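You operate a simulated robot arm through the tools that you are given. There is no shell and no other tool. Be economical: measure what you need, move in short steps, check, and stop when the job is done.

You are at the controls of a simulated robot arm. One attempt, no reset.

TASK
Burnish the rand strip's top edge, then move it to the edge vice and lock it in.
Fine: use the edge slicker till no rough nap shows, and stand it back.
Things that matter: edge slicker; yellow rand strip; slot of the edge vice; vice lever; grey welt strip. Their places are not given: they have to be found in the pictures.

It is judged by the outcome, as a careful person would: the job done as asked, and still so three seconds after it is handed in. It fails if anything else is knocked over, pushed out of place, dropped, spilled or broken.

THE ROBOT
A 6-joint arm with a two-finger parallel gripper, fixed in place. Base frame: the origin is at the foot of the arm, x ahead of it, y to its left, z up; the work surface is at about z = 800. Lengths are in mm, angles in degrees, forces in N, time in s.
With the tool pointing down near the work surface it reaches from about 260 to 680 mm from the base axis. Its first joint turns from -66.0 to 66.0 degrees. Payload 2.9 kg.
The tool frame sits at the grasp point between the pads (the TCP): z along the fingers, y along the line on which they close. The tips reach 30 mm beyond it. Largest opening 110 mm; finger width 20, thickness 10; the body of the gripper, 48 by 112 mm, starts 55 mm behind the TCP.
Orientation is that of the tool frame in the base frame, as a unit quaternion [w, x, y, z]. With the fingers straight down and closing along the base's y, the tool's x points along the base's -x, its y along +y and its z along -z.

THE INTERFACE
- The arm moves only by the tool nudge_tool. Its argument "deltas" is a list of rows, each a list of 7 numbers: the shift along the tool's x, y, z in mm, then the turn, a rotation vector about the tool's x, y, z in degrees, then the finger opening in mm, from 0 to 110. In form: [[x, y, z, ax, ay, az, jaw], ...]. A call has 1 to 12 rows; each row shifts and turns the commanded pose from where the row before left it, along the tool's axes as they then stand. Rows are played at 5 a second. More than 50 mm and 8.6 degrees between two rows, or a gripper value outside its range, and nothing of the call is played. A pose out of reach is approached as far as the arm can. The call stops where the force on the tool passes 40 N (or 10 N more than at its start, if that is more) or the arm is blocked; 0.2 s more then pass. Each finger travels about 108 mm/s and halts on what it meets, pressing with about 25 N; the grip force reading is that of the motor and also rises with nothing between the fingers. The clock runs only during rows and for 0.2 s after the last one: add rows that do not move to give the fingers time. The reply holds the time, the measured pose of the TCP, the force on the tool along the base axes, the opening and the grip force, in the units named above and with some noise.
- Cameras (640 x 400 px; columns grow to the right, rows downward): "scene" is fixed at [68.1, 423.8, 1395.6]; the picture's right is [-0.84, -0.54, 0.00], its down [-0.25, 0.39, -0.89] and it looks along [0.48, -0.75, -0.46] (base axes); focal length 323 px, centre (320, 200). "wrist" rides on the gripper at [-36, 0, -57] in the tool frame; the picture's right is [0.00, -1.00, 0.00], its down [0.97, 0.00, -0.24] and it looks along [0.24, 0.00, 0.97] (tool axes); focal length 218 px, centre (320, 200).
- get_image(camera): a new picture of that camera. The clock stands still meanwhile.
- measure_at(camera, pixels): there is no depth. For up to 12 entries [column, row, z] of the newest picture of that camera ("zoom" is the newest enlarged one), the place [x, y] in the base frame at which the ray of that pixel passes the height z, good to about 2 mm. The clock stands still meanwhile.
- close_up(camera, box): a new picture of the part [left, top, right, bottom] of that camera's present view, enlarged. The clock stands still meanwhile.
- job_done(): hands the job in; it is judged then, once.

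Go step by step. Measure first, check grasps and placings, and put right what went wrong. The budget is 80 turns and 38 pictures, counting those below and the enlarged ones. Unless the task says otherwise, let go and move clear before handing in, and close with one line.

The tools are called after "Request:" by a JSON object that holds its "name" and its "arguments". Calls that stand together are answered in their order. nudge_tool: Moves the arm, as the interface text tells. Its arguments: {"type":"object","properties":{"deltas":{"type":"array"}},"required":["deltas"]} The other tools are called the same way: get_image (camera) takes a picture; measure_at (camera, pixels) gives the place at which the rays of pixels pass given heights; close_up (camera, box) takes an enlarged picture of a part of a camera's view; job_done () hands the job in.

At the start:

```text
t: 0.0
eef_pos: [356.4, -149.2, 1248.5]
orientation: [0.0, 0.001, 1.0, 0.0]
ft_force: [0.1, -0.1, 0.0]
finger_gap: 110.1
grasp_force: 0.0
```

scene: 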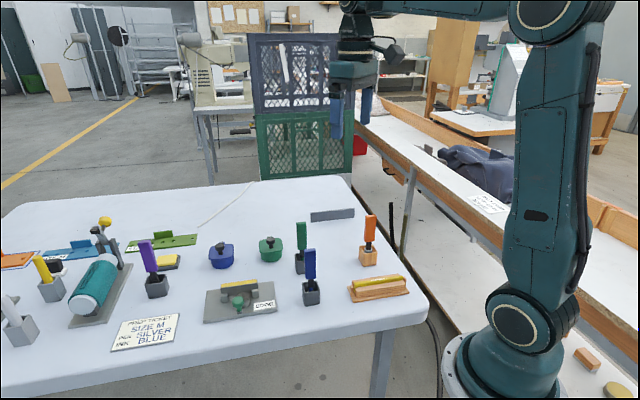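
wrist: 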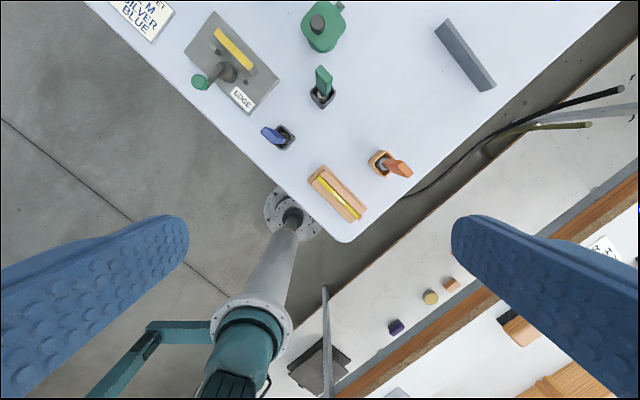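

The scene shows the yellow strip in a wooden holder near (378,288), an "EDGE" plate with a lever near (240,300), and several handled tools in blocks. I'll enlarge these areas.

Request:
{"name": "close_up", "arguments": {"camera": "scene", "box": [190, 200, 430, 350]}}

Request:
{"name": "close_up", "arguments": {"camera": "scene", "box": [0, 200, 240, 350]}}

Request:
{"name": "close_up", "arguments": {"camera": "wrist", "box": [170, 0, 510, 240]}}

```text
2.67 times, centred on (310, 275) of scene
```

zoom: 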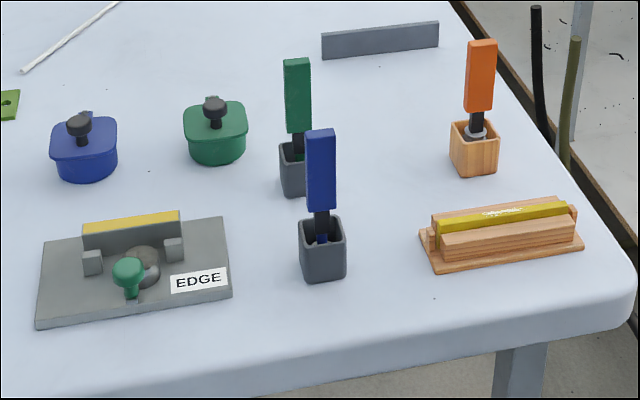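

```text
2.67 times, centred on (120, 275) of scene
```

zoom: 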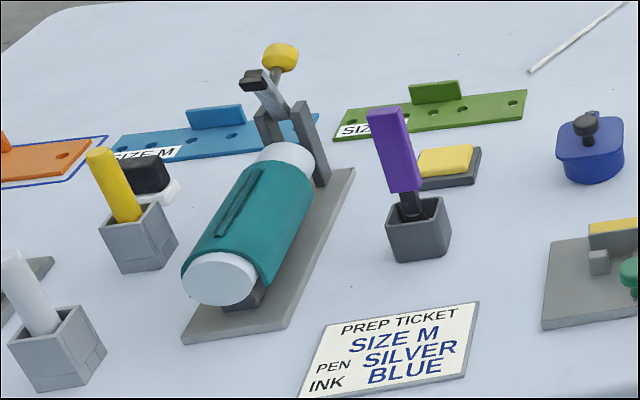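

```text
1.67 times, centred on (340, 120) of wrist
```

zoom: 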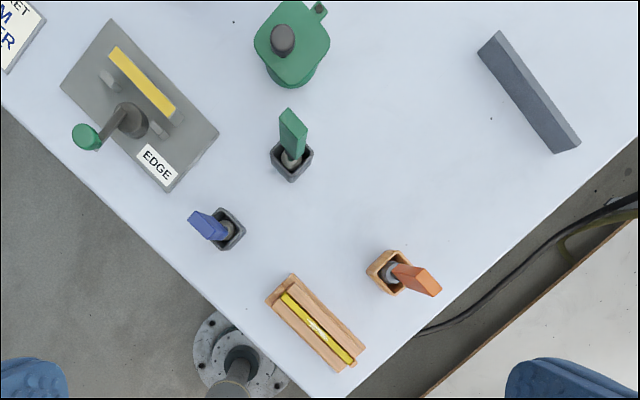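

The orange tool in the wood block is the likely slicker, and white nap shows on the yellow strip. I'll get rough positions from this wrist zoom.

Request:
{"name": "measure_at", "arguments": {"camera": "zoom", "pixels": [[283, 294, 835], [351, 363, 835], [268, 302, 805], [335, 372, 805], [388, 272, 830], [425, 285, 900], [110, 49, 840], [173, 115, 840], [88, 136, 840], [128, 118, 830], [140, 150, 805], [528, 92, 820]]}}

Request:
{"name": "measure_at", "arguments": {"camera": "scene", "pixels": [[355, 287, 835], [403, 279, 835], [369, 255, 840], [370, 217, 910], [369, 265, 800], [221, 282, 840], [257, 279, 840], [237, 300, 840], [311, 218, 800], [354, 215, 800]]}}

```text
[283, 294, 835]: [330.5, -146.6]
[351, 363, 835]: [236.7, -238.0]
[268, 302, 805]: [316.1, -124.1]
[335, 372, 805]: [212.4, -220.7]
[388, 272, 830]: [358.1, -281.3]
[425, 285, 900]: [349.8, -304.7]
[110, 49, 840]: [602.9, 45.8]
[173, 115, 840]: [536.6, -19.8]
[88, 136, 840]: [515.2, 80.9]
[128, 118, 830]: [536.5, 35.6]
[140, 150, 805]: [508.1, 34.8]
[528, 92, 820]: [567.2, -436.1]
```

```text
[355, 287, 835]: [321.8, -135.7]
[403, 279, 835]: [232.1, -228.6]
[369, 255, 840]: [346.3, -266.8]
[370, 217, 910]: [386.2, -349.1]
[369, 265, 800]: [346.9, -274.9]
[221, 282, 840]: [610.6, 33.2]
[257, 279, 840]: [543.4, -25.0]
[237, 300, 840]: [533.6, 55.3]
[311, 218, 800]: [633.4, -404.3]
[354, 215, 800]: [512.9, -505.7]
```

Rough places: strip about (280,-188) running at 45°, slicker about (352,-278), vice about (565,25). I'll turn 45°, descend to z≈1100 and look closer.

Request:
{"name": "nudge_tool", "arguments": {"deltas": [[0, 0, 25, 0, 0, -7.5, 110], [0, 0, 25, 0, 0, -7.5, 110], [0, 0, 25, 0, 0, -7.5, 110], [0, 0, 25, 0, 0, -7.5, 110], [0, 0, 25, 0, 0, -7.5, 110], [0, 0, 25, 0, 0, -7.5, 110], [34, -22, 0, 0, 0, 0, 110], [34, -22, 0, 0, 0, 0, 110], [0, 0, 0, 0, 0, 0, 110]]}}

Request:
{"name": "get_image", "arguments": {"camera": "wrist"}}

```text
t: 2.0
eef_pos: [340.6, -229.5, 1096.4]
orientation: [0.0, -0.384, 0.923, 0.0]
ft_force: [0.1, -0.2, 0.1]
finger_gap: 109.9
grasp_force: 0.1
```

```text
32 pictures are left
```

wrist: 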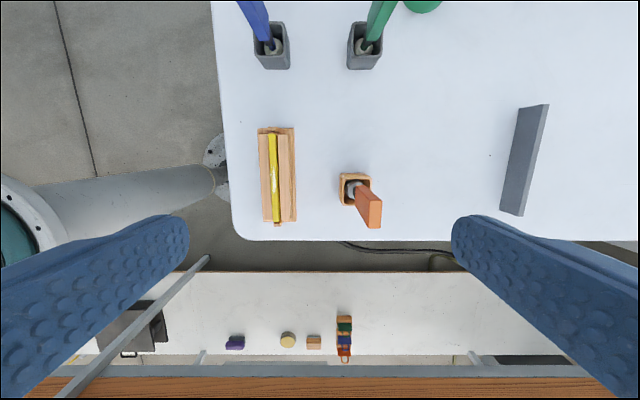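

Strip at (275,178) is nearly aligned with the image; slicker at (360,198). Enlarging.

Request:
{"name": "close_up", "arguments": {"camera": "wrist", "box": [230, 110, 410, 240]}}

Request:
{"name": "close_up", "arguments": {"camera": "scene", "box": [330, 205, 426, 310]}}

```text
3.08 times, centred on (320, 175) of wrist
```

zoom: 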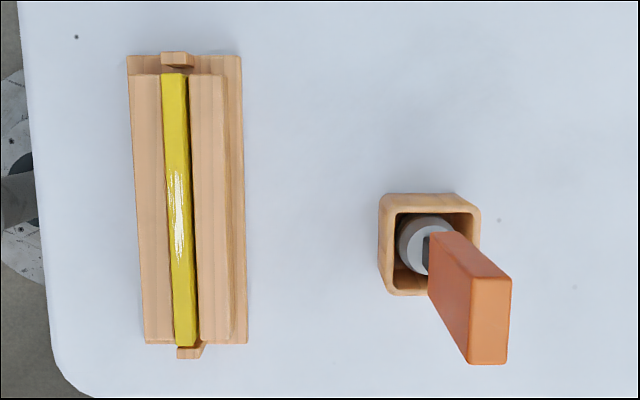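

```text
3.81 times, centred on (378, 258) of scene
```

zoom: 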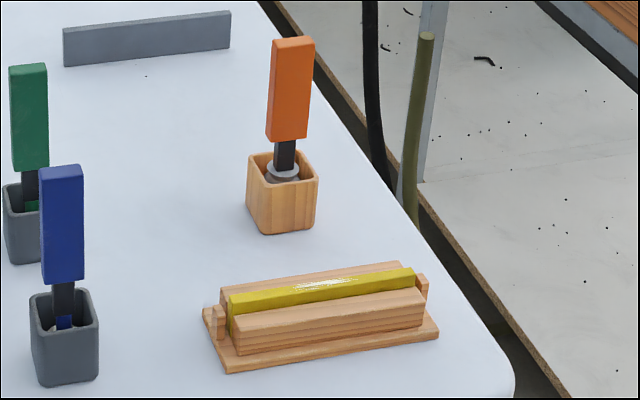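

The nap is the white patch in the strip's middle; the slicker handle is a block about 17×31 mm. I'll triangulate its top from both cameras.

Request:
{"name": "measure_at", "arguments": {"camera": "zoom", "pixels": [[293, 42, 890], [293, 42, 910], [293, 42, 930], [287, 139, 850], [283, 200, 800], [230, 298, 830], [230, 298, 840], [414, 272, 830], [414, 272, 840], [230, 368, 800], [438, 332, 800]]}}

Request:
{"name": "measure_at", "arguments": {"camera": "wrist", "pixels": [[374.8, 215, 890], [374.8, 215, 910], [374.8, 215, 930], [276, 135, 830], [276, 135, 840], [280, 222, 830], [280, 222, 840], [268, 224, 800], [353, 194, 800], [353, 194, 840]]}}

```text
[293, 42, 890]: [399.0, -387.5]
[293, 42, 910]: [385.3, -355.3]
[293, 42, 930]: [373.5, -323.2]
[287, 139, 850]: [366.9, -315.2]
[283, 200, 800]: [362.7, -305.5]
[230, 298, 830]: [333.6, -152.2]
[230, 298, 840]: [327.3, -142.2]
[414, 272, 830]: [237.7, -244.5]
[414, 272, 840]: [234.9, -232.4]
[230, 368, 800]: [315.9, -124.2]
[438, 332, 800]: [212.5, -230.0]
```

```text
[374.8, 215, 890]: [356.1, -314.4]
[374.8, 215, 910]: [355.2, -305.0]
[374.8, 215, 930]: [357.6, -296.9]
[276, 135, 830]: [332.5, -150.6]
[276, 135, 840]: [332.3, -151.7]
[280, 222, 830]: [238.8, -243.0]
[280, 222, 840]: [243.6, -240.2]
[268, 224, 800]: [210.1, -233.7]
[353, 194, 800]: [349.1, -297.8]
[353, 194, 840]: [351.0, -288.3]
```

Triangulation gives the handle top at about (357,-290,950), and the strip's top at z≈830 from (333,-151) to (238,-243). I'll move above the handle and check alignment.

Request:
{"name": "nudge_tool", "arguments": {"deltas": [[16, -27, 0, 0, 0, 0, 80], [16, -27, 0, 0, 0, 0, 70], [0, 0, 45, 0, 0, 0, 60], [0, 0, 45, 0, 0, 0, 60], [0, 0, 0, 0, 0, 0, 60]]}}

Request:
{"name": "get_image", "arguments": {"camera": "wrist"}}

```text
t: 3.2
eef_pos: [356.8, -290.1, 1008.5]
orientation: [0.0, -0.383, 0.924, 0.0]
ft_force: [-0.4, 0.0, 0.8]
finger_gap: 59.8
grasp_force: 0.1
```

```text
29 pictures are left
```

wrist: 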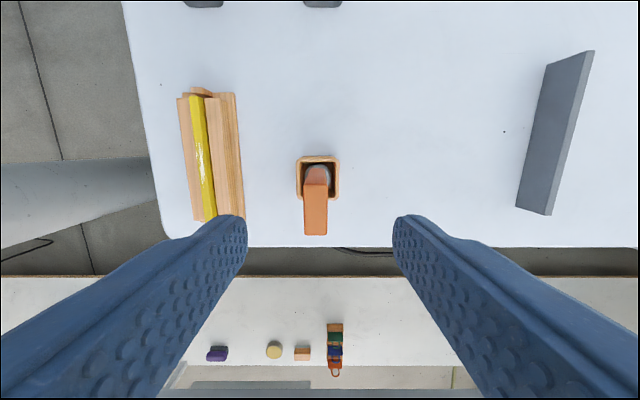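

Handle top is at (315.5,210), centred between the fingers; I'll measure at z=950.

Request:
{"name": "measure_at", "arguments": {"camera": "wrist", "pixels": [[315.5, 210, 950], [304, 185, 950], [328, 185, 950], [304, 235, 950], [328, 235, 950], [317, 178, 800]]}}

```text
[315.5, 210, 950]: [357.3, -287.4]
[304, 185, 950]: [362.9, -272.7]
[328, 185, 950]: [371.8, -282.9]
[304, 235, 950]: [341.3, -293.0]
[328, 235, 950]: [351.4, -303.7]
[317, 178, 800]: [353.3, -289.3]
```

Aligned within 2 mm. Descend to TCP z≈915 and close.

Request:
{"name": "nudge_tool", "arguments": {"deltas": [[-2, 1.6, 31, 0, 0, 0, 60], [0, 0, 31, 0, 0, 0, 60], [0, 0, 31, 0, 0, 0, 60], [0, 0, 0, 0, 0, 0, 40], [0, 0, 0, 0, 0, 0, 22], [0, 0, 0, 0, 0, 0, 0], [0, 0, 0, 0, 0, 0, 0], [0, 0, 0, 0, 0, 0, 0]]}}

```text
t: 5.0
eef_pos: [356.4, -289.4, 915.0]
orientation: [0.0, -0.383, 0.924, 0.0]
ft_force: [-0.2, 0.0, 0.5]
finger_gap: 12.5
grasp_force: 25.2
```

Gripped at 12.5 mm gap. Lift it straight out of the block.

Request:
{"name": "nudge_tool", "arguments": {"deltas": [[0, 0, -20, 0, 0, 0, 0], [0, 0, -30, 0, 0, 0, 0], [0, 0, -40, 0, 0, 0, 0], [0, 0, -40, 0, 0, 0, 0], [0, 0, 0, 0, 0, 0, 0]]}}

Request:
{"name": "close_up", "arguments": {"camera": "scene", "box": [320, 140, 440, 310]}}

Request:
{"name": "get_image", "arguments": {"camera": "wrist"}}

```text
t: 6.2
eef_pos: [358.1, -287.9, 1046.7]
orientation: [0.0, -0.384, 0.923, 0.0]
ft_force: [-0.2, 0.7, -1.7]
finger_gap: 12.7
grasp_force: 25.3
```

```text
2.35 times, centred on (380, 225) of scene
```

zoom: 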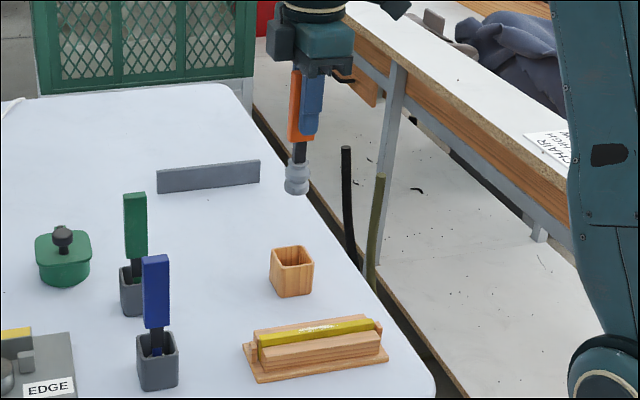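

```text
27 pictures are left
```

wrist: 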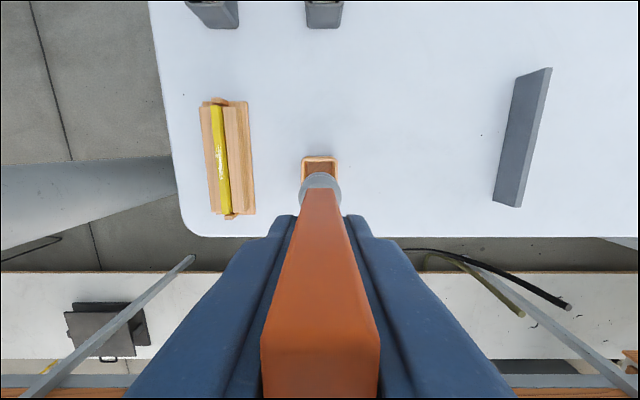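

The slicker is held; its head looks like a grooved spool at (297,178) of the zoom. I'll look closer at the head and at the strip.

Request:
{"name": "close_up", "arguments": {"camera": "scene", "box": [424, 195, 464, 225]}}

Request:
{"name": "close_up", "arguments": {"camera": "scene", "box": [425, 160, 475, 230]}}

```text
13.33 times, centred on (444, 210) of scene
```

zoom: 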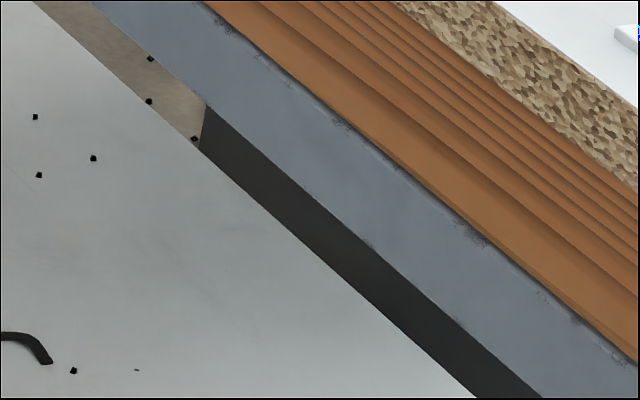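

```text
5.71 times, centred on (450, 195) of scene
```

zoom: 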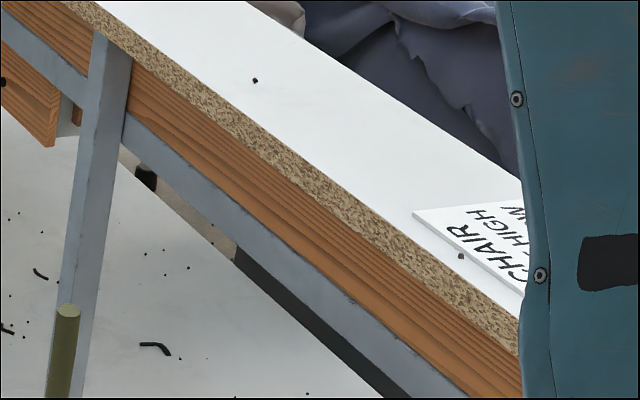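

Wrong window; the head is at scene pixel (370,216).

Request:
{"name": "close_up", "arguments": {"camera": "scene", "box": [346, 165, 410, 225]}}

```text
6.67 times, centred on (378, 195) of scene
```

zoom: 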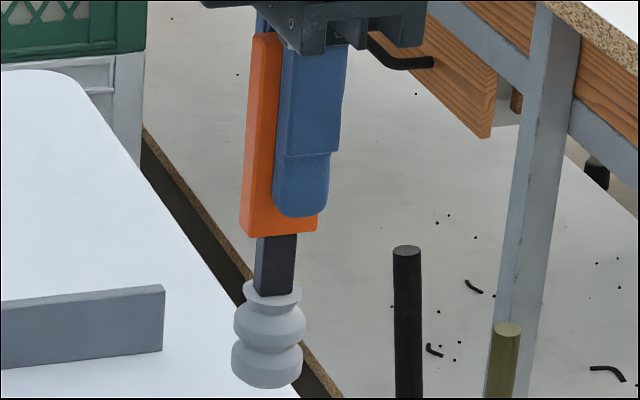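

The head is a double-grooved spool with its axis vertical. Measure where its underside is.

Request:
{"name": "measure_at", "arguments": {"camera": "zoom", "pixels": [[267, 380, 930], [267, 380, 940], [267, 380, 950], [267, 290, 970], [267, 290, 980], [267, 290, 990], [267, 350, 950]]}}

```text
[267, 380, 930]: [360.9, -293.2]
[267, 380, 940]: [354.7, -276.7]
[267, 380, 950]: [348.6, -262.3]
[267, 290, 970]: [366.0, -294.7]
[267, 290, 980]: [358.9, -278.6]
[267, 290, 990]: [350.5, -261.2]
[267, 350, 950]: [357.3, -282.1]
```

Head underside is about 110 mm below the TCP. Re-measure the strip from the current wrist picture.

Request:
{"name": "measure_at", "arguments": {"camera": "wrist", "pixels": [[215, 107, 830], [226, 213, 830], [218, 150, 830], [221, 180, 830], [320, 160, 840], [204, 104, 820], [254, 210, 803]]}}

Request:
{"name": "close_up", "arguments": {"camera": "wrist", "box": [180, 85, 290, 235]}}

```text
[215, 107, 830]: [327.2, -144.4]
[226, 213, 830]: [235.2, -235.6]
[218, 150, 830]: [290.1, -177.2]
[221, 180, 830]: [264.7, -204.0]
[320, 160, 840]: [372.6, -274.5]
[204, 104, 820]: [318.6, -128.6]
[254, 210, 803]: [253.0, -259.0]
```

```text
2.67 times, centred on (235, 160) of wrist
```

zoom: 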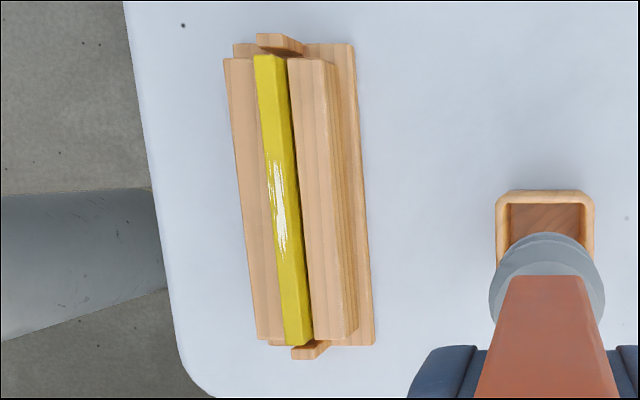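

I want the strip line more exactly, so I'll carry the slicker to above the strip, offset so that the camera looks down on it.

Request:
{"name": "nudge_tool", "arguments": {"deltas": [[0, 30, 0, 0, 0, 0, 0], [0, 30, 0, 0, 0, 0, 0], [0, 30, 0, 0, 0, 0, 0], [0, 25.7, 0, 0, 0, 0, 0], [0, 0, 0, 0, 0, 0, 0]]}}

Request:
{"name": "close_up", "arguments": {"camera": "wrist", "box": [240, 80, 400, 230]}}

```text
t: 7.4
eef_pos: [276.3, -203.1, 1044.4]
orientation: [0.0, -0.383, 0.924, 0.0]
ft_force: [-0.1, 0.8, -1.1]
finger_gap: 12.5
grasp_force: 24.9
```

```text
2.67 times, centred on (320, 155) of wrist
```

zoom: 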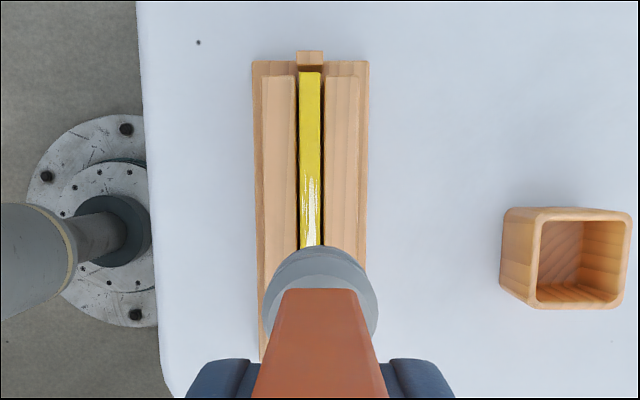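

Strip centre column is ~311 in the zoom vs head at 321, so shift +4.3 mm in tool y; yaw is good. Then descend toward the strip, stopping just above.

Request:
{"name": "nudge_tool", "arguments": {"deltas": [[0, 4.3, 30, 0, 0, 0, 0], [0, 0, 30, 0, 0, 0, 0], [0, 0, 25, 0, 0, 0, 0], [0, 0, 5, 0, 0, 0, 0], [0, 0, 3, 0, 0, 0, 0], [0, 0, 0, 0, 0, 0, 0]]}}

Request:
{"name": "close_up", "arguments": {"camera": "scene", "box": [340, 240, 420, 305]}}

```text
t: 8.8
eef_pos: [270.7, -202.1, 950.9]
orientation: [0.0, -0.383, 0.924, 0.0]
ft_force: [-0.3, -0.3, -1.2]
finger_gap: 12.6
grasp_force: 24.6
```

```text
6.15 times, centred on (380, 272) of scene
```

zoom: 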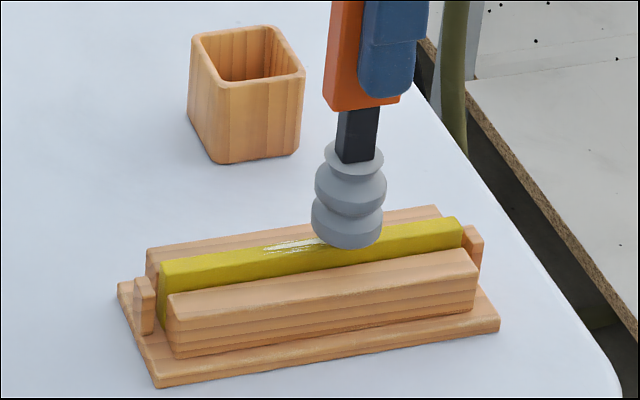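

The head is a few mm above the strip and centred over it. Step down in 2 mm steps to find contact.

Request:
{"name": "nudge_tool", "arguments": {"deltas": [[0, 0, 2, 0, 0, 0, 0], [0, 0, 2, 0, 0, 0, 0], [0, 0, 0, 0, 0, 0, 0]]}}

```text
t: 9.6
eef_pos: [272.3, -202.0, 947.8]
orientation: [0.001, -0.383, 0.924, -0.001]
ft_force: [-0.8, -0.1, 11.0]
finger_gap: 12.4
grasp_force: 24.6
```

Contact at TCP z≈948 with 11 N. Ease off slightly and stroke along the strip (tool x).

Request:
{"name": "nudge_tool", "arguments": {"deltas": [[8, 0, -0.5, 0, 0, 0, 0], [8, 0, 0, 0, 0, 0, 0], [8, 0, 0, 0, 0, 0, 0], [8, 0, 0, 0, 0, 0, 0], [-10, 0, 0, 0, 0, 0, 0], [-10, 0, 0, 0, 0, 0, 0], [-10, 0, 0, 0, 0, 0, 0], [-10, 0, 0, 0, 0, 0, 0], [-10, 0, 0, 0, 0, 0, 0], [-10, 0, 0, 0, 0, 0, 0], [-10, 0, 0, 0, 0, 0, 0], [-10, 0, 0, 0, 0, 0, 0]]}}

Request:
{"name": "close_up", "arguments": {"camera": "scene", "box": [340, 240, 420, 305]}}

```text
t: 12.2
eef_pos: [305.5, -168.0, 948.3]
orientation: [0.0, -0.383, 0.924, 0.001]
ft_force: [-0.7, 0.1, -0.2]
finger_gap: 12.5
grasp_force: 25.2
```

```text
6.15 times, centred on (380, 272) of scene
```

zoom: 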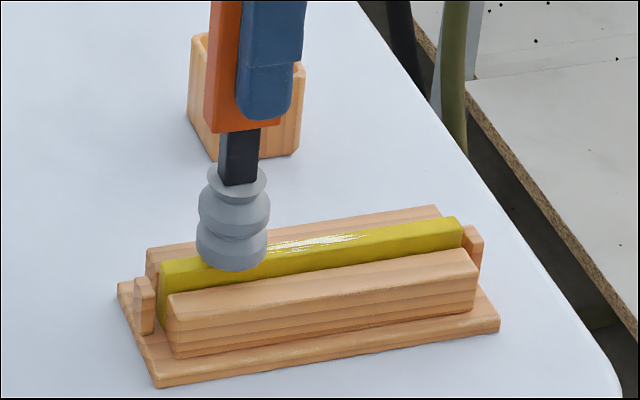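

Force fell to ~0, so that stroke barely touched; nap still shows at zoom (270–370,242). Press 1.2 mm deeper and stroke again.

Request:
{"name": "nudge_tool", "arguments": {"deltas": [[10, 0, 1.2, 0, 0, 0, 0], [10, 0, 0, 0, 0, 0, 0], [10, 0, 0, 0, 0, 0, 0], [10, 0, 0, 0, 0, 0, 0], [10, 0, 0, 0, 0, 0, 0], [10, 0, 0, 0, 0, 0, 0], [10, 0, 0, 0, 0, 0, 0], [10, 0, 0, 0, 0, 0, 0]]}}

Request:
{"name": "nudge_tool", "arguments": {"deltas": [[-10, 0, 0, 0, 0, 0, 0], [-10, 0, 0, 0, 0, 0, 0], [-10, 0, 0, 0, 0, 0, 0], [-10, 0, 0, 0, 0, 0, 0], [-10, 0, 0, 0, 0, 0, 0], [-10, 0, 0, 0, 0, 0, 0], [-10, 0, 0, 0, 0, 0, 0], [-10, 0, 0, 0, 0, 0, 0]]}}

Request:
{"name": "close_up", "arguments": {"camera": "scene", "box": [340, 240, 420, 305]}}

```text
t: 14.0
eef_pos: [249.3, -225.3, 947.2]
orientation: [-0.001, -0.383, 0.924, 0.0]
ft_force: [2.0, 2.0, 11.4]
finger_gap: 12.6
grasp_force: 25.1
```

```text
t: 15.8
eef_pos: [305.7, -167.4, 947.8]
orientation: [0.0, -0.383, 0.924, 0.0]
ft_force: [-0.1, 0.6, -0.2]
finger_gap: 12.7
grasp_force: 25.4
```

```text
6.15 times, centred on (380, 272) of scene
```

zoom: 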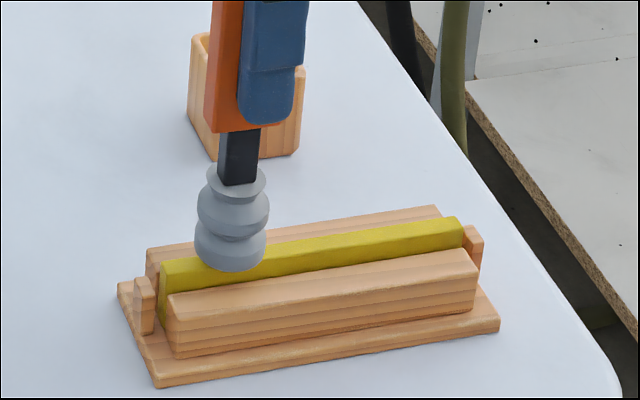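

The white nap is gone from the visible part. Lift 100 mm and check the whole edge.

Request:
{"name": "nudge_tool", "arguments": {"deltas": [[0, 0, -20, 0, 0, 0, 0], [0, 0, -40, 0, 0, 0, 0], [0, 0, -40, 0, 0, 0, 0], [0, 0, 0, 0, 0, 0, 0]]}}

Request:
{"name": "close_up", "arguments": {"camera": "scene", "box": [340, 185, 420, 305]}}

```text
t: 16.8
eef_pos: [306.9, -168.5, 1047.4]
orientation: [0.001, -0.383, 0.924, 0.0]
ft_force: [-0.4, 0.5, -1.1]
finger_gap: 12.4
grasp_force: 24.8
```

```text
3.33 times, centred on (380, 245) of scene
```

zoom: 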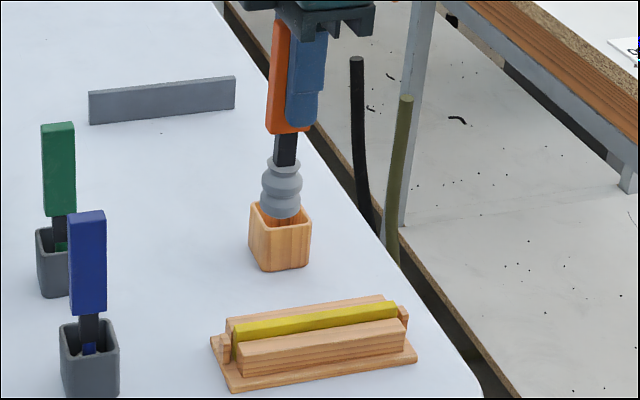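

The edge is clean yellow end to end. Carry the slicker back over its block.

Request:
{"name": "nudge_tool", "arguments": {"deltas": [[12.5, -30, 0, 0, 0, 0, 0], [12.5, -30, 0, 0, 0, 0, 0], [12.5, -30, 0, 0, 0, 0, 0], [12.4, -30.5, 0, 0, 0, 0, 0], [0, 0, 0, 0, 0, 0, 0], [0, 0, 30, 0, 0, 0, 0], [0, 0, 30, 0, 0, 0, 0], [0, 0, 0, 0, 0, 0, 0]]}}

Request:
{"name": "close_up", "arguments": {"camera": "wrist", "box": [260, 120, 380, 240]}}

Request:
{"name": "close_up", "arguments": {"camera": "scene", "box": [340, 210, 400, 280]}}

```text
t: 18.6
eef_pos: [357.7, -287.6, 986.5]
orientation: [0.0, -0.384, 0.923, 0.0]
ft_force: [0.7, -0.3, -1.1]
finger_gap: 12.6
grasp_force: 25.5
```

```text
3.33 times, centred on (320, 180) of wrist
```

zoom: 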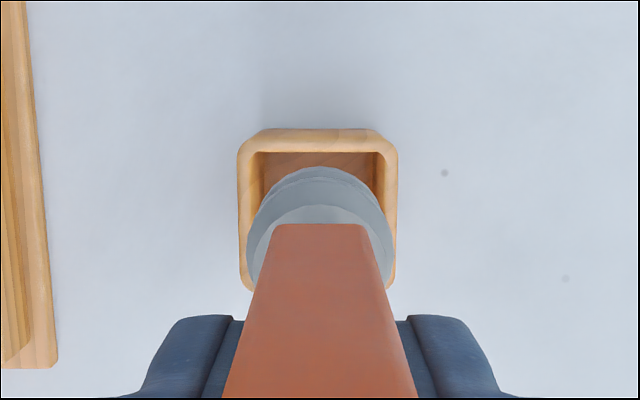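

```text
5.71 times, centred on (370, 245) of scene
```

zoom: 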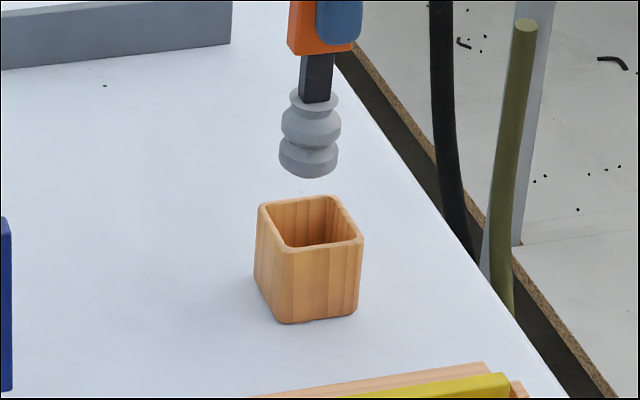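

The head is centred laterally over the block; I'm ~2 mm off along tool x, so correct and lower to near the original height.

Request:
{"name": "nudge_tool", "arguments": {"deltas": [[2, 0.5, 20, 0, 0, 0, 0], [0, 0, 20, 0, 0, 0, 0], [0, 0, 15, 0, 0, 0, 0], [0, 0, 8, 0, 0, 0, 0], [0, 0, 2, 0, 0, 0, 0], [0, 0, 0, 0, 0, 0, 0]]}}

```text
t: 20.0
eef_pos: [354.6, -289.4, 921.8]
orientation: [-0.001, -0.383, 0.924, 0.0]
ft_force: [0.1, -0.4, -1.0]
finger_gap: 12.5
grasp_force: 25.2
```

Request:
{"name": "nudge_tool", "arguments": {"deltas": [[0, 0, 2, 0, 0, 0, 0], [0, 0, 2, 0, 0, 0, 0], [0, 0, 1, 0, 0, 0, 0], [0, 0, 0, 0, 0, 0, 0]]}}

```text
t: 21.0
eef_pos: [353.9, -291.0, 916.0]
orientation: [0.0, -0.383, 0.924, 0.001]
ft_force: [0.7, 0.3, -0.4]
finger_gap: 12.6
grasp_force: 25.6
```

Force still near free weight; lower another 1.5 mm, then check.

Request:
{"name": "nudge_tool", "arguments": {"deltas": [[0, 0, 1, 0, 0, 0, 0], [0, 0, 0.7, 0, 0, 0, 0], [0, 0, 0, 0, 0, 0, 0]]}}

```text
t: 21.8
eef_pos: [353.8, -290.2, 915.1]
orientation: [0.0, -0.382, 0.924, 0.0]
ft_force: [-0.5, 0.1, 0.1]
finger_gap: 12.6
grasp_force: 25.0
```

At the original height and the weight is carried by the block. Open and rise clear.

Request:
{"name": "nudge_tool", "arguments": {"deltas": [[0, 0, 0, 0, 0, 0, 16], [0, 0, 0, 0, 0, 0, 25], [0, 0, 0, 0, 0, 0, 50], [0, 0, 0, 0, 0, 0, 60], [0, 0, -30, 0, 0, 0, 60], [0, 0, -40, 0, 0, 0, 60], [0, 0, -40, 0, 0, 0, 60], [0, 0, 0, 0, 0, 0, 60]]}}

Request:
{"name": "close_up", "arguments": {"camera": "scene", "box": [330, 205, 426, 310]}}

```text
t: 23.6
eef_pos: [352.8, -288.6, 1024.8]
orientation: [-0.001, -0.384, 0.923, 0.0]
ft_force: [0.6, -0.6, -0.5]
finger_gap: 60.0
grasp_force: 0.0
```

```text
3.81 times, centred on (378, 258) of scene
```

zoom: 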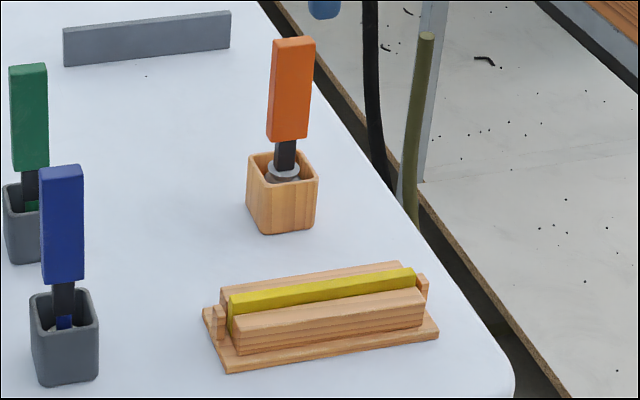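

The slicker stands in its block as before. Now fly to the vice for a look from above.

Request:
{"name": "nudge_tool", "arguments": {"deltas": [[-32.2, 6.6, -10, 0, 0, 0, 60], [-32.2, 6.6, -10, 0, 0, 0, 60], [-32.2, 6.6, -10, 0, 0, 0, 60], [-32.2, 6.6, -5, 0, 0, 0, 60], [-32.2, 6.6, 0, 0, 0, 0, 60], [-32.2, 6.6, 0, 0, 0, 0, 60], [-32.2, 6.6, 0, 0, 0, 0, 60], [-32.2, 6.6, 0, 0, 0, 0, 60], [-32.2, 6.6, 0, 0, 0, 0, 60], [-32.2, 6.6, 0, 0, 0, 0, 60], [-32.2, 6.6, 0, 0, 0, 0, 60], [-32.2, 6.6, 0, 0, 0, 0, 60]]}}

Request:
{"name": "get_image", "arguments": {"camera": "wrist"}}

```text
t: 26.2
eef_pos: [568.0, 41.3, 1061.7]
orientation: [0.0, -0.382, 0.924, 0.0]
ft_force: [0.8, 0.5, 0.0]
finger_gap: 60.0
grasp_force: 0.0
```

```text
14 pictures are left
```

wrist: 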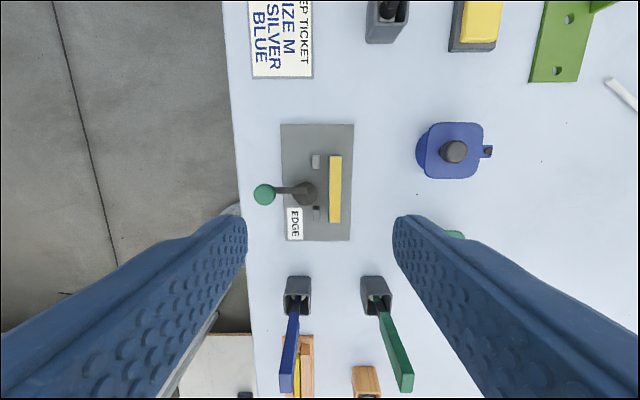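

Vice at (320,185). Enlarge it.

Request:
{"name": "close_up", "arguments": {"camera": "wrist", "box": [245, 115, 365, 245]}}

Request:
{"name": "close_up", "arguments": {"camera": "scene", "box": [195, 260, 290, 330]}}

```text
3.08 times, centred on (305, 180) of wrist
```

zoom: 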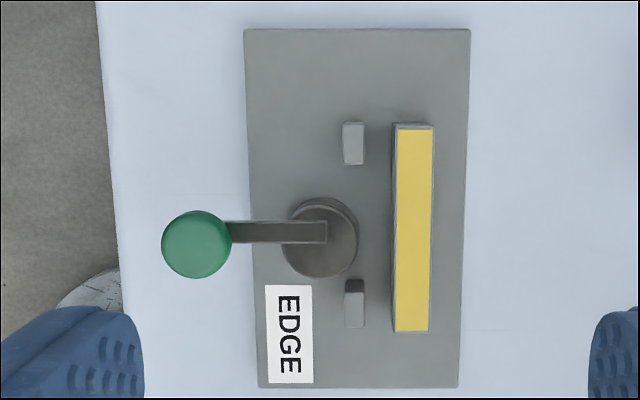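

```text
5.71 times, centred on (242, 295) of scene
```

zoom: 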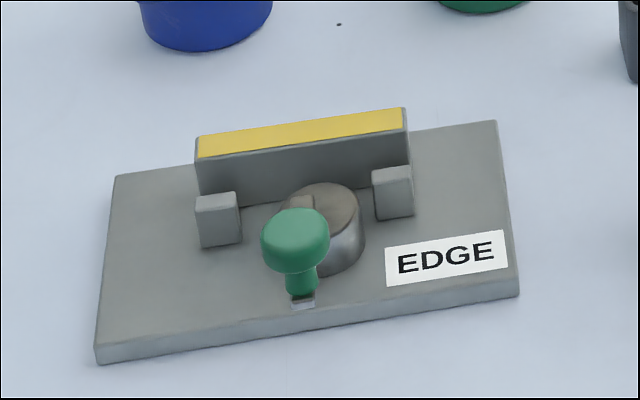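

The slot lies between the yellow-topped jaw and the two posts, with an eccentric cam and lever. Triangulate jaw top and post heights.

Request:
{"name": "measure_at", "arguments": {"camera": "zoom", "pixels": [[198, 157, 830], [198, 157, 840], [405, 130, 830], [405, 130, 840], [301, 133, 830], [301, 133, 840], [97, 347, 812], [97, 363, 800], [300, 290, 820], [295, 225, 850], [217, 195, 835], [392, 171, 835]]}}

Request:
{"name": "measure_at", "arguments": {"camera": "wrist", "pixels": [[330.3, 156.6, 830], [330.3, 156.6, 840], [329.7, 222.5, 830], [329.7, 222.5, 840], [335.5, 189.6, 830], [335.5, 189.6, 840], [281, 241, 812], [264.5, 194.5, 850], [264.5, 194.5, 840], [319.2, 168, 835], [319.2, 235, 835], [304, 193.5, 830]]}}

```text
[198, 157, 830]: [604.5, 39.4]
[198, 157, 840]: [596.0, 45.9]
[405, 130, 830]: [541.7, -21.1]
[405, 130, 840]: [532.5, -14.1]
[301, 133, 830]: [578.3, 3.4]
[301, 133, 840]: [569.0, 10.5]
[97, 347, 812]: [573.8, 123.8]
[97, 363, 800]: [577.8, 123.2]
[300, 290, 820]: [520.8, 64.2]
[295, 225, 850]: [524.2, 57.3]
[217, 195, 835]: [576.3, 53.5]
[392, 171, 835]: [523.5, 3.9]
```

```text
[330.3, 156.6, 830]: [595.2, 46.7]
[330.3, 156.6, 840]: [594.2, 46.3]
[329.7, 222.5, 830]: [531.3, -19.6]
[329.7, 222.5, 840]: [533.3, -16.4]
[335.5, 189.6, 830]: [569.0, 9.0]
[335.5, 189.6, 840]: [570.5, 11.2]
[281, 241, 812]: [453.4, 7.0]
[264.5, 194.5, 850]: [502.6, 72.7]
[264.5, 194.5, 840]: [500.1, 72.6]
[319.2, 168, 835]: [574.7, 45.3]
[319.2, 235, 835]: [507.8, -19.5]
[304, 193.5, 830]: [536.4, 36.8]
```

Jaw top is at z≈840 with slot faces about p≈−374…−388 (13–14 mm wide), parallel to the strip. Now fly back above the strip to pick it.

Request:
{"name": "nudge_tool", "arguments": {"deltas": [[30.7, 3.16, 0, 0, 0, 0, 60], [30.7, 3.16, 0, 0, 0, 0, 60], [30.7, 3.16, 0, 0, 0, 0, 60], [30.7, 3.16, 0, 0, 0, 0, 60], [30.7, 3.16, 0, 0, 0, 0, 60], [30.7, 3.16, 0, 0, 0, 0, 60], [30.7, 3.16, 0, 0, 0, 0, 60], [30.7, 3.16, 0, 0, 0, 0, 60], [30.7, 3.16, 0, 0, 0, 0, 50], [30.7, 3.16, 0, 0, 0, 0, 40], [30.7, 3.16, 0, 0, 0, 0, 40], [30.3, 3.16, 0, 0, 0, 0, 40]]}}

Request:
{"name": "nudge_tool", "arguments": {"deltas": [[0, 0, 40, 0, 0, 0, 40], [0, 0, 40, 0, 0, 0, 40], [0, 0, 40, 0, 0, 0, 40], [0, 0, 30, 0, 0, 0, 40], [0, 0, 0, 0, 0, 0, 40], [0, 0, 0, 0, 0, 0, 40]]}}

Request:
{"name": "get_image", "arguments": {"camera": "wrist"}}

```text
t: 28.8
eef_pos: [285.2, -194.4, 1060.1]
orientation: [0.0, -0.384, 0.923, 0.0]
ft_force: [-0.1, 0.5, 0.5]
finger_gap: 40.0
grasp_force: 0.1
```

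```text
t: 30.2
eef_pos: [283.3, -195.9, 912.3]
orientation: [0.0, -0.383, 0.924, 0.0]
ft_force: [0.1, 0.3, -0.1]
finger_gap: 40.0
grasp_force: 0.1
```

```text
11 pictures are left
```

wrist: 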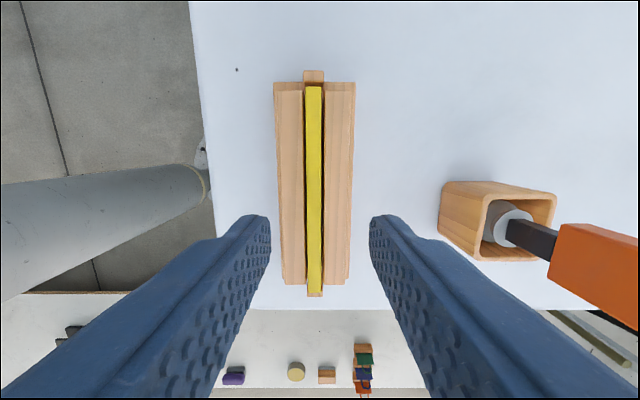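

Strip column ≈314, so it's 3.6 mm to tool +y. Correct and descend in stages until fingertips are ~5 mm below the strip top.

Request:
{"name": "nudge_tool", "arguments": {"deltas": [[-1, 3.6, 20, 0, 0, 0, 40], [0, 0, 20, 0, 0, 0, 35], [0, 0, 8, 0, 0, 0, 30], [0, 0, 2, 0, 0, 0, 30], [0, 0, 0, 0, 0, 0, 30]]}}

Request:
{"name": "close_up", "arguments": {"camera": "scene", "box": [340, 240, 420, 305]}}

```text
t: 31.4
eef_pos: [281.4, -190.0, 859.9]
orientation: [0.0, -0.383, 0.924, 0.0]
ft_force: [-0.9, 0.5, 0.8]
finger_gap: 30.2
grasp_force: 0.1
```

```text
6.15 times, centred on (380, 272) of scene
```

zoom: 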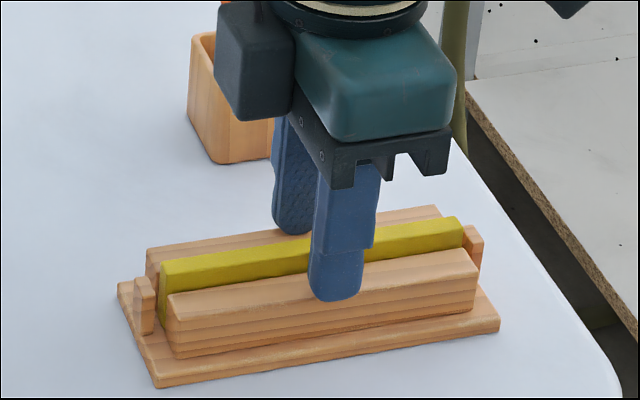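

Fingertips straddle the strip above the walls with no contact. Close.

Request:
{"name": "nudge_tool", "arguments": {"deltas": [[0, 0, 0, 0, 0, 0, 18], [0, 0, 0, 0, 0, 0, 8], [0, 0, 0, 0, 0, 0, 0], [0, 0, 0, 0, 0, 0, 0], [0, 0, 0, 0, 0, 0, 0]]}}

```text
t: 32.6
eef_pos: [283.0, -190.2, 859.7]
orientation: [0.0, -0.383, 0.924, 0.001]
ft_force: [0.9, -0.6, -0.2]
finger_gap: 8.0
grasp_force: 25.5
```

Gripped: strip is 8 mm thick. Lift gently, then check.

Request:
{"name": "nudge_tool", "arguments": {"deltas": [[0, 0, -5, 0, 0, 0, 0], [0, 0, -10, 0, 0, 0, 0], [0, 0, -20, 0, 0, 0, 0], [0, 0, -40, 0, 0, 0, 0], [0, 0, -40, 0, 0, 0, 0], [0, 0, 0, 0, 0, 0, 0]]}}

Request:
{"name": "close_up", "arguments": {"camera": "scene", "box": [320, 180, 440, 300]}}

```text
t: 34.0
eef_pos: [280.5, -189.6, 974.3]
orientation: [0.0, -0.383, 0.924, -0.001]
ft_force: [0.5, 0.6, 0.2]
finger_gap: 8.1
grasp_force: 25.4
```

```text
3.33 times, centred on (380, 240) of scene
```

zoom: 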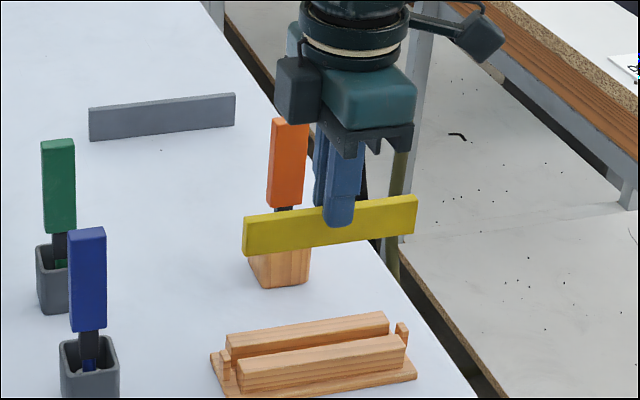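

Strip is held level. Measure its height from its left end in this zoom.

Request:
{"name": "measure_at", "arguments": {"camera": "zoom", "pixels": [[244, 217, 950], [244, 217, 960], [245, 257, 910], [245, 257, 920], [245, 257, 930], [417, 196, 950], [417, 196, 960], [417, 233, 910], [417, 233, 920], [417, 233, 930]]}}

```text
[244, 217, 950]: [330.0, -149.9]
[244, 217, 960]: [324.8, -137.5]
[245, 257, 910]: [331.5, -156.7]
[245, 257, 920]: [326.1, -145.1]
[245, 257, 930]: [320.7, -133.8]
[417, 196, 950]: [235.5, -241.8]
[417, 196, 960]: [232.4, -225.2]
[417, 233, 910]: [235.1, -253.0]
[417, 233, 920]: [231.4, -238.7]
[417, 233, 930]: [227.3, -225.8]
```

The strip is ~34 mm high, bottom ~57 mm below the TCP. Raise, then carry it over to the vice.

Request:
{"name": "nudge_tool", "arguments": {"deltas": [[0, 0, -42, 0, 0, 0, 0], [0, 0, -43, 0, 0, 0, 0], [-34.6, -4.9, 0, 0, 0, 0, 0], [-34.6, -4.9, 0, 0, 0, 0, 0], [-34.6, -4.9, 0, 0, 0, 0, 0], [-34.6, -4.9, 0, 0, 0, 0, 0], [-34.6, -4.9, 0, 0, 0, 0, 0], [-34.6, -4.9, 0, 0, 0, 0, 0], [-34.6, -4.9, 0, 0, 0, 0, 0], [-34.6, -4.9, 0, 0, 0, 0, 0], [-34.6, -4.9, 0, 0, 0, 0, 0], [-34.6, -4.9, 0, 0, 0, 0, 0]]}}

Request:
{"name": "nudge_tool", "arguments": {"deltas": [[0, 0, 40, 0, 0, 0, 0], [0, 0, 40, 0, 0, 0, 0], [0, 0, 40, 0, 0, 0, 0], [0, 0, 20, 0, 0, 0, 0], [0, 0, 0, 0, 0, 0, 0], [0, 0, 0, 0, 0, 0, 0]]}}

Request:
{"name": "close_up", "arguments": {"camera": "wrist", "box": [200, 60, 440, 300]}}

```text
t: 36.6
eef_pos: [560.5, 19.4, 1061.0]
orientation: [0.0, -0.383, 0.924, 0.0]
ft_force: [0.0, 0.1, -1.1]
finger_gap: 8.0
grasp_force: 24.8
```

```text
t: 38.0
eef_pos: [562.6, 21.5, 917.6]
orientation: [0.0, -0.383, 0.924, -0.002]
ft_force: [0.2, -0.2, -0.3]
finger_gap: 8.1
grasp_force: 24.7
```

```text
1.67 times, centred on (320, 180) of wrist
```

zoom: 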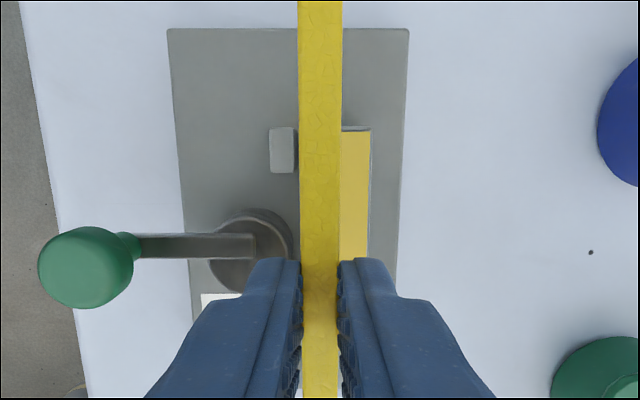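

Computing from the picture: post edge is +8.9 mm and jaw face −3.8 mm from the TCP plane, so I shift +2.5 mm in tool y, then lower into the slot entry.

Request:
{"name": "nudge_tool", "arguments": {"deltas": [[0, 2.5, 0, 0, 0, 0, 0], [0, 0, 15, 0, 0, 0, 0], [0, 0, 0, 0, 0, 0, 0]]}}

Request:
{"name": "close_up", "arguments": {"camera": "scene", "box": [195, 245, 300, 330]}}

```text
t: 38.8
eef_pos: [560.9, 22.7, 904.4]
orientation: [-0.001, -0.383, 0.924, -0.001]
ft_force: [-0.5, -0.2, -0.3]
finger_gap: 7.9
grasp_force: 24.7
```

```text
4.71 times, centred on (248, 288) of scene
```

zoom: 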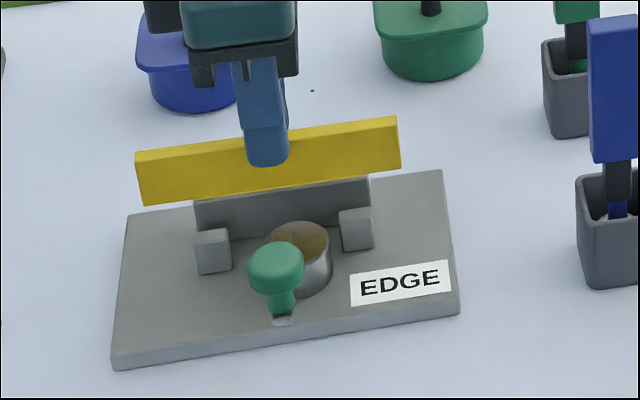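

The strip sits over the slot, but ~7 mm too far along (+s); shift 6 mm in tool x and lower into the slot.

Request:
{"name": "nudge_tool", "arguments": {"deltas": [[6, 0, 0, 0, 0, 0, 0], [0, 0, 4, 0, 0, 0, 0], [0, 0, 5, 0, 0, 0, 0], [0, 0, 5, 0, 0, 0, 0], [0, 0, 0, 0, 0, 0, 0]]}}

```text
t: 40.0
eef_pos: [557.4, 17.9, 892.8]
orientation: [0.002, -0.383, 0.924, 0.0]
ft_force: [-5.3, -0.2, 21.7]
finger_gap: 8.1
grasp_force: 24.6
```

Contact 21.7 N at z≈893: the strip's bottom caught a jaw or post top. Raise and look.

Request:
{"name": "nudge_tool", "arguments": {"deltas": [[0, 0, -8, 0, 0, 0, 0], [0, 0, 0, 0, 0, 0, 0]]}}

Request:
{"name": "close_up", "arguments": {"camera": "wrist", "box": [200, 60, 440, 300]}}

```text
t: 40.6
eef_pos: [555.0, 16.8, 898.6]
orientation: [0.001, -0.382, 0.924, 0.0]
ft_force: [-0.5, -0.5, 0.0]
finger_gap: 8.0
grasp_force: 24.6
```

```text
1.67 times, centred on (320, 180) of wrist
```

zoom: 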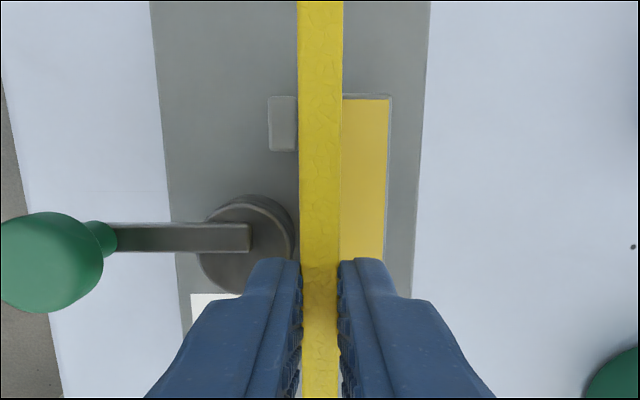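

The jaw has a grey rim, so its face is slightly closer than I reckoned (strip face grazing it). Shift another +2 mm in tool y and lower in small steps.

Request:
{"name": "nudge_tool", "arguments": {"deltas": [[0, 2, 0, 0, 0, 0, 0], [0, 0, 4, 0, 0, 0, 0], [0, 0, 2, 0, 0, 0, 0], [0, 0, 2, 0, 0, 0, 0], [0, 0, 0, 0, 0, 0, 0]]}}

```text
t: 41.8
eef_pos: [553.3, 18.6, 890.5]
orientation: [0.0, -0.383, 0.924, 0.0]
ft_force: [0.0, -0.5, 0.8]
finger_gap: 7.9
grasp_force: 25.3
```

No contact now at z=890.5, below where it caught before. Continue down in small steps.

Request:
{"name": "nudge_tool", "arguments": {"deltas": [[0, 0, 3, 0, 0, 0, 0], [0, 0, 3, 0, 0, 0, 0], [0, 0, 0, 0, 0, 0, 0]]}}

```text
t: 42.6
eef_pos: [552.7, 18.5, 886.4]
orientation: [0.001, -0.383, 0.924, -0.001]
ft_force: [0.1, -0.4, 0.3]
finger_gap: 7.9
grasp_force: 25.5
```

Request:
{"name": "nudge_tool", "arguments": {"deltas": [[0, 0, 3, 0, 0, 0, 0], [0, 0, 3, 0, 0, 0, 0], [0, 0, 2, 0, 0, 0, 0], [0, 0, 0, 0, 0, 0, 0]]}}

```text
t: 43.6
eef_pos: [554.3, 18.9, 877.1]
orientation: [0.0, -0.382, 0.924, 0.0]
ft_force: [-0.1, -0.8, -1.1]
finger_gap: 7.8
grasp_force: 25.0
```

Still free at z=877. Continue with 2 mm steps towards the point where tips near the jaw top.

Request:
{"name": "nudge_tool", "arguments": {"deltas": [[0, 0, 2, 0, 0, 0, 0], [0, 0, 1.5, 0, 0, 0, 0], [0, 0, 0, 0, 0, 0, 0]]}}

Request:
{"name": "close_up", "arguments": {"camera": "scene", "box": [195, 245, 300, 330]}}

```text
t: 44.4
eef_pos: [554.4, 19.5, 873.8]
orientation: [0.0, -0.382, 0.924, 0.0]
ft_force: [1.0, -1.0, -0.7]
finger_gap: 7.9
grasp_force: 25.0
```

```text
4.71 times, centred on (248, 288) of scene
```

zoom: 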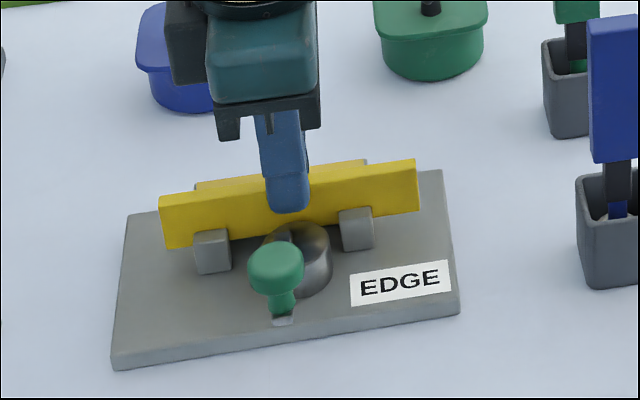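

The strip is inside the slot behind the posts. Lower 1 mm at a time until something touches.

Request:
{"name": "nudge_tool", "arguments": {"deltas": [[0, 0, 1, 0, 0, 0, 0], [0, 0, 1, 0, 0, 0, 0], [0, 0, 0, 0, 0, 0, 0]]}}

```text
t: 45.2
eef_pos: [554.2, 19.5, 871.3]
orientation: [0.002, -0.384, 0.923, 0.001]
ft_force: [-1.1, 1.7, 5.4]
finger_gap: 7.7
grasp_force: 24.9
```

Light contact (5 N) at 871. Ease up 0.8 mm and open to 30, then look.

Request:
{"name": "nudge_tool", "arguments": {"deltas": [[0, 0, -0.8, 0, 0, 0, 0], [0, 0, 0, 0, 0, 0, 14], [0, 0, 0, 0, 0, 0, 24], [0, 0, 0, 0, 0, 0, 30], [0, 0, 0, 0, 0, 0, 30], [0, 0, -30, 0, 0, 0, 30], [0, 0, -30, 0, 0, 0, 30], [0, 0, 0, 0, 0, 0, 30]]}}

Request:
{"name": "close_up", "arguments": {"camera": "scene", "box": [195, 245, 300, 330]}}

```text
t: 47.0
eef_pos: [554.0, 19.4, 931.8]
orientation: [0.0, -0.383, 0.924, 0.001]
ft_force: [0.3, -0.2, -1.3]
finger_gap: 29.9
grasp_force: 0.1
```

```text
4.71 times, centred on (248, 288) of scene
```

zoom: 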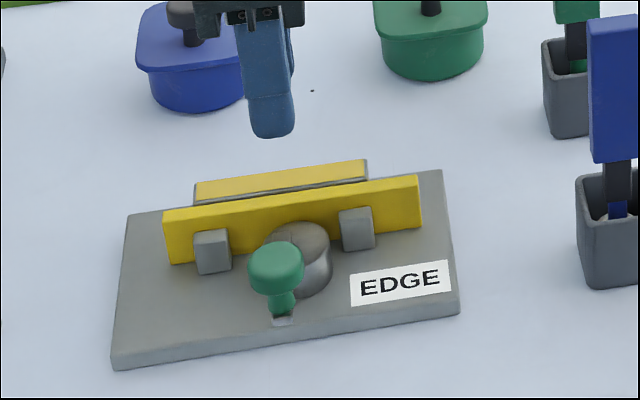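

The strip stands upright on the vice base, behind the posts. The cam disc is offset toward −s from the lever line, so swinging the knob toward −s (tool +x) should tighten it. Close the fingers and go down on the knob's +s side.

Request:
{"name": "nudge_tool", "arguments": {"deltas": [[-11, 24, 0, 0, 0, 0, 0], [-11, 24, 0, 0, 0, 0, 0], [-12, 23, 0, 0, 0, 0, 0], [0, 0, 15, 0, 0, 0, 0], [0, 0, 0, 0, 0, 0, 0]]}}

Request:
{"name": "get_image", "arguments": {"camera": "wrist"}}

```text
t: 48.2
eef_pos: [527.8, 94.1, 917.9]
orientation: [0.0, -0.382, 0.924, -0.001]
ft_force: [-0.4, -0.7, 0.6]
finger_gap: 0.0
grasp_force: 24.3
```

```text
3 pictures are left
```

wrist: 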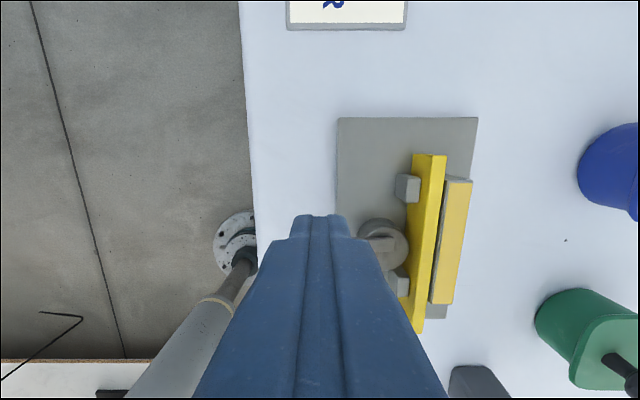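

The fingers hide the knob as expected, with position s≈440, p≈−307 (~30 mm beyond the knob). Descend beside it.

Request:
{"name": "nudge_tool", "arguments": {"deltas": [[0, 0, 15, 0, 0, 0, 0], [0, 0, 14, 0, 0, 0, 0], [0, 0, 13, 0, 0, 0, 0], [0, 0, 0, 0, 0, 0, 0]]}}

Request:
{"name": "nudge_tool", "arguments": {"deltas": [[3, 0, 0, 0, 0, 0, 0], [3, 0, 0, 0, 0, 0, 0], [0, 0, 0, 0, 0, 0, 0]]}}

```text
t: 49.2
eef_pos: [528.6, 92.1, 875.2]
orientation: [0.001, -0.383, 0.924, 0.0]
ft_force: [0.6, 0.4, -0.3]
finger_gap: 0.0
grasp_force: 24.9
```

```text
t: 50.0
eef_pos: [523.8, 87.7, 876.9]
orientation: [0.001, -0.382, 0.924, 0.0]
ft_force: [0.6, 0.0, 0.8]
finger_gap: 0.0
grasp_force: 24.4
```

No contact yet at s≈432. Continue toward −s.

Request:
{"name": "nudge_tool", "arguments": {"deltas": [[2.5, 0, 0, 0, 0, 0, 0], [2.5, 0, 0, 0, 0, 0, 0], [0, 0, 0, 0, 0, 0, 0]]}}

Request:
{"name": "nudge_tool", "arguments": {"deltas": [[2.5, 0, 0, 0, 0, 0, 0], [2.5, 0, 0, 0, 0, 0, 0], [0, 0, 0, 0, 0, 0, 0]]}}

```text
t: 50.8
eef_pos: [518.7, 85.1, 876.7]
orientation: [0.0, -0.383, 0.924, 0.0]
ft_force: [0.0, 0.0, 1.0]
finger_gap: 0.2
grasp_force: 25.0
```

```text
t: 51.6
eef_pos: [515.1, 80.7, 875.4]
orientation: [0.0, -0.383, 0.924, 0.001]
ft_force: [0.4, 0.4, -0.5]
finger_gap: 0.0
grasp_force: 24.6
```

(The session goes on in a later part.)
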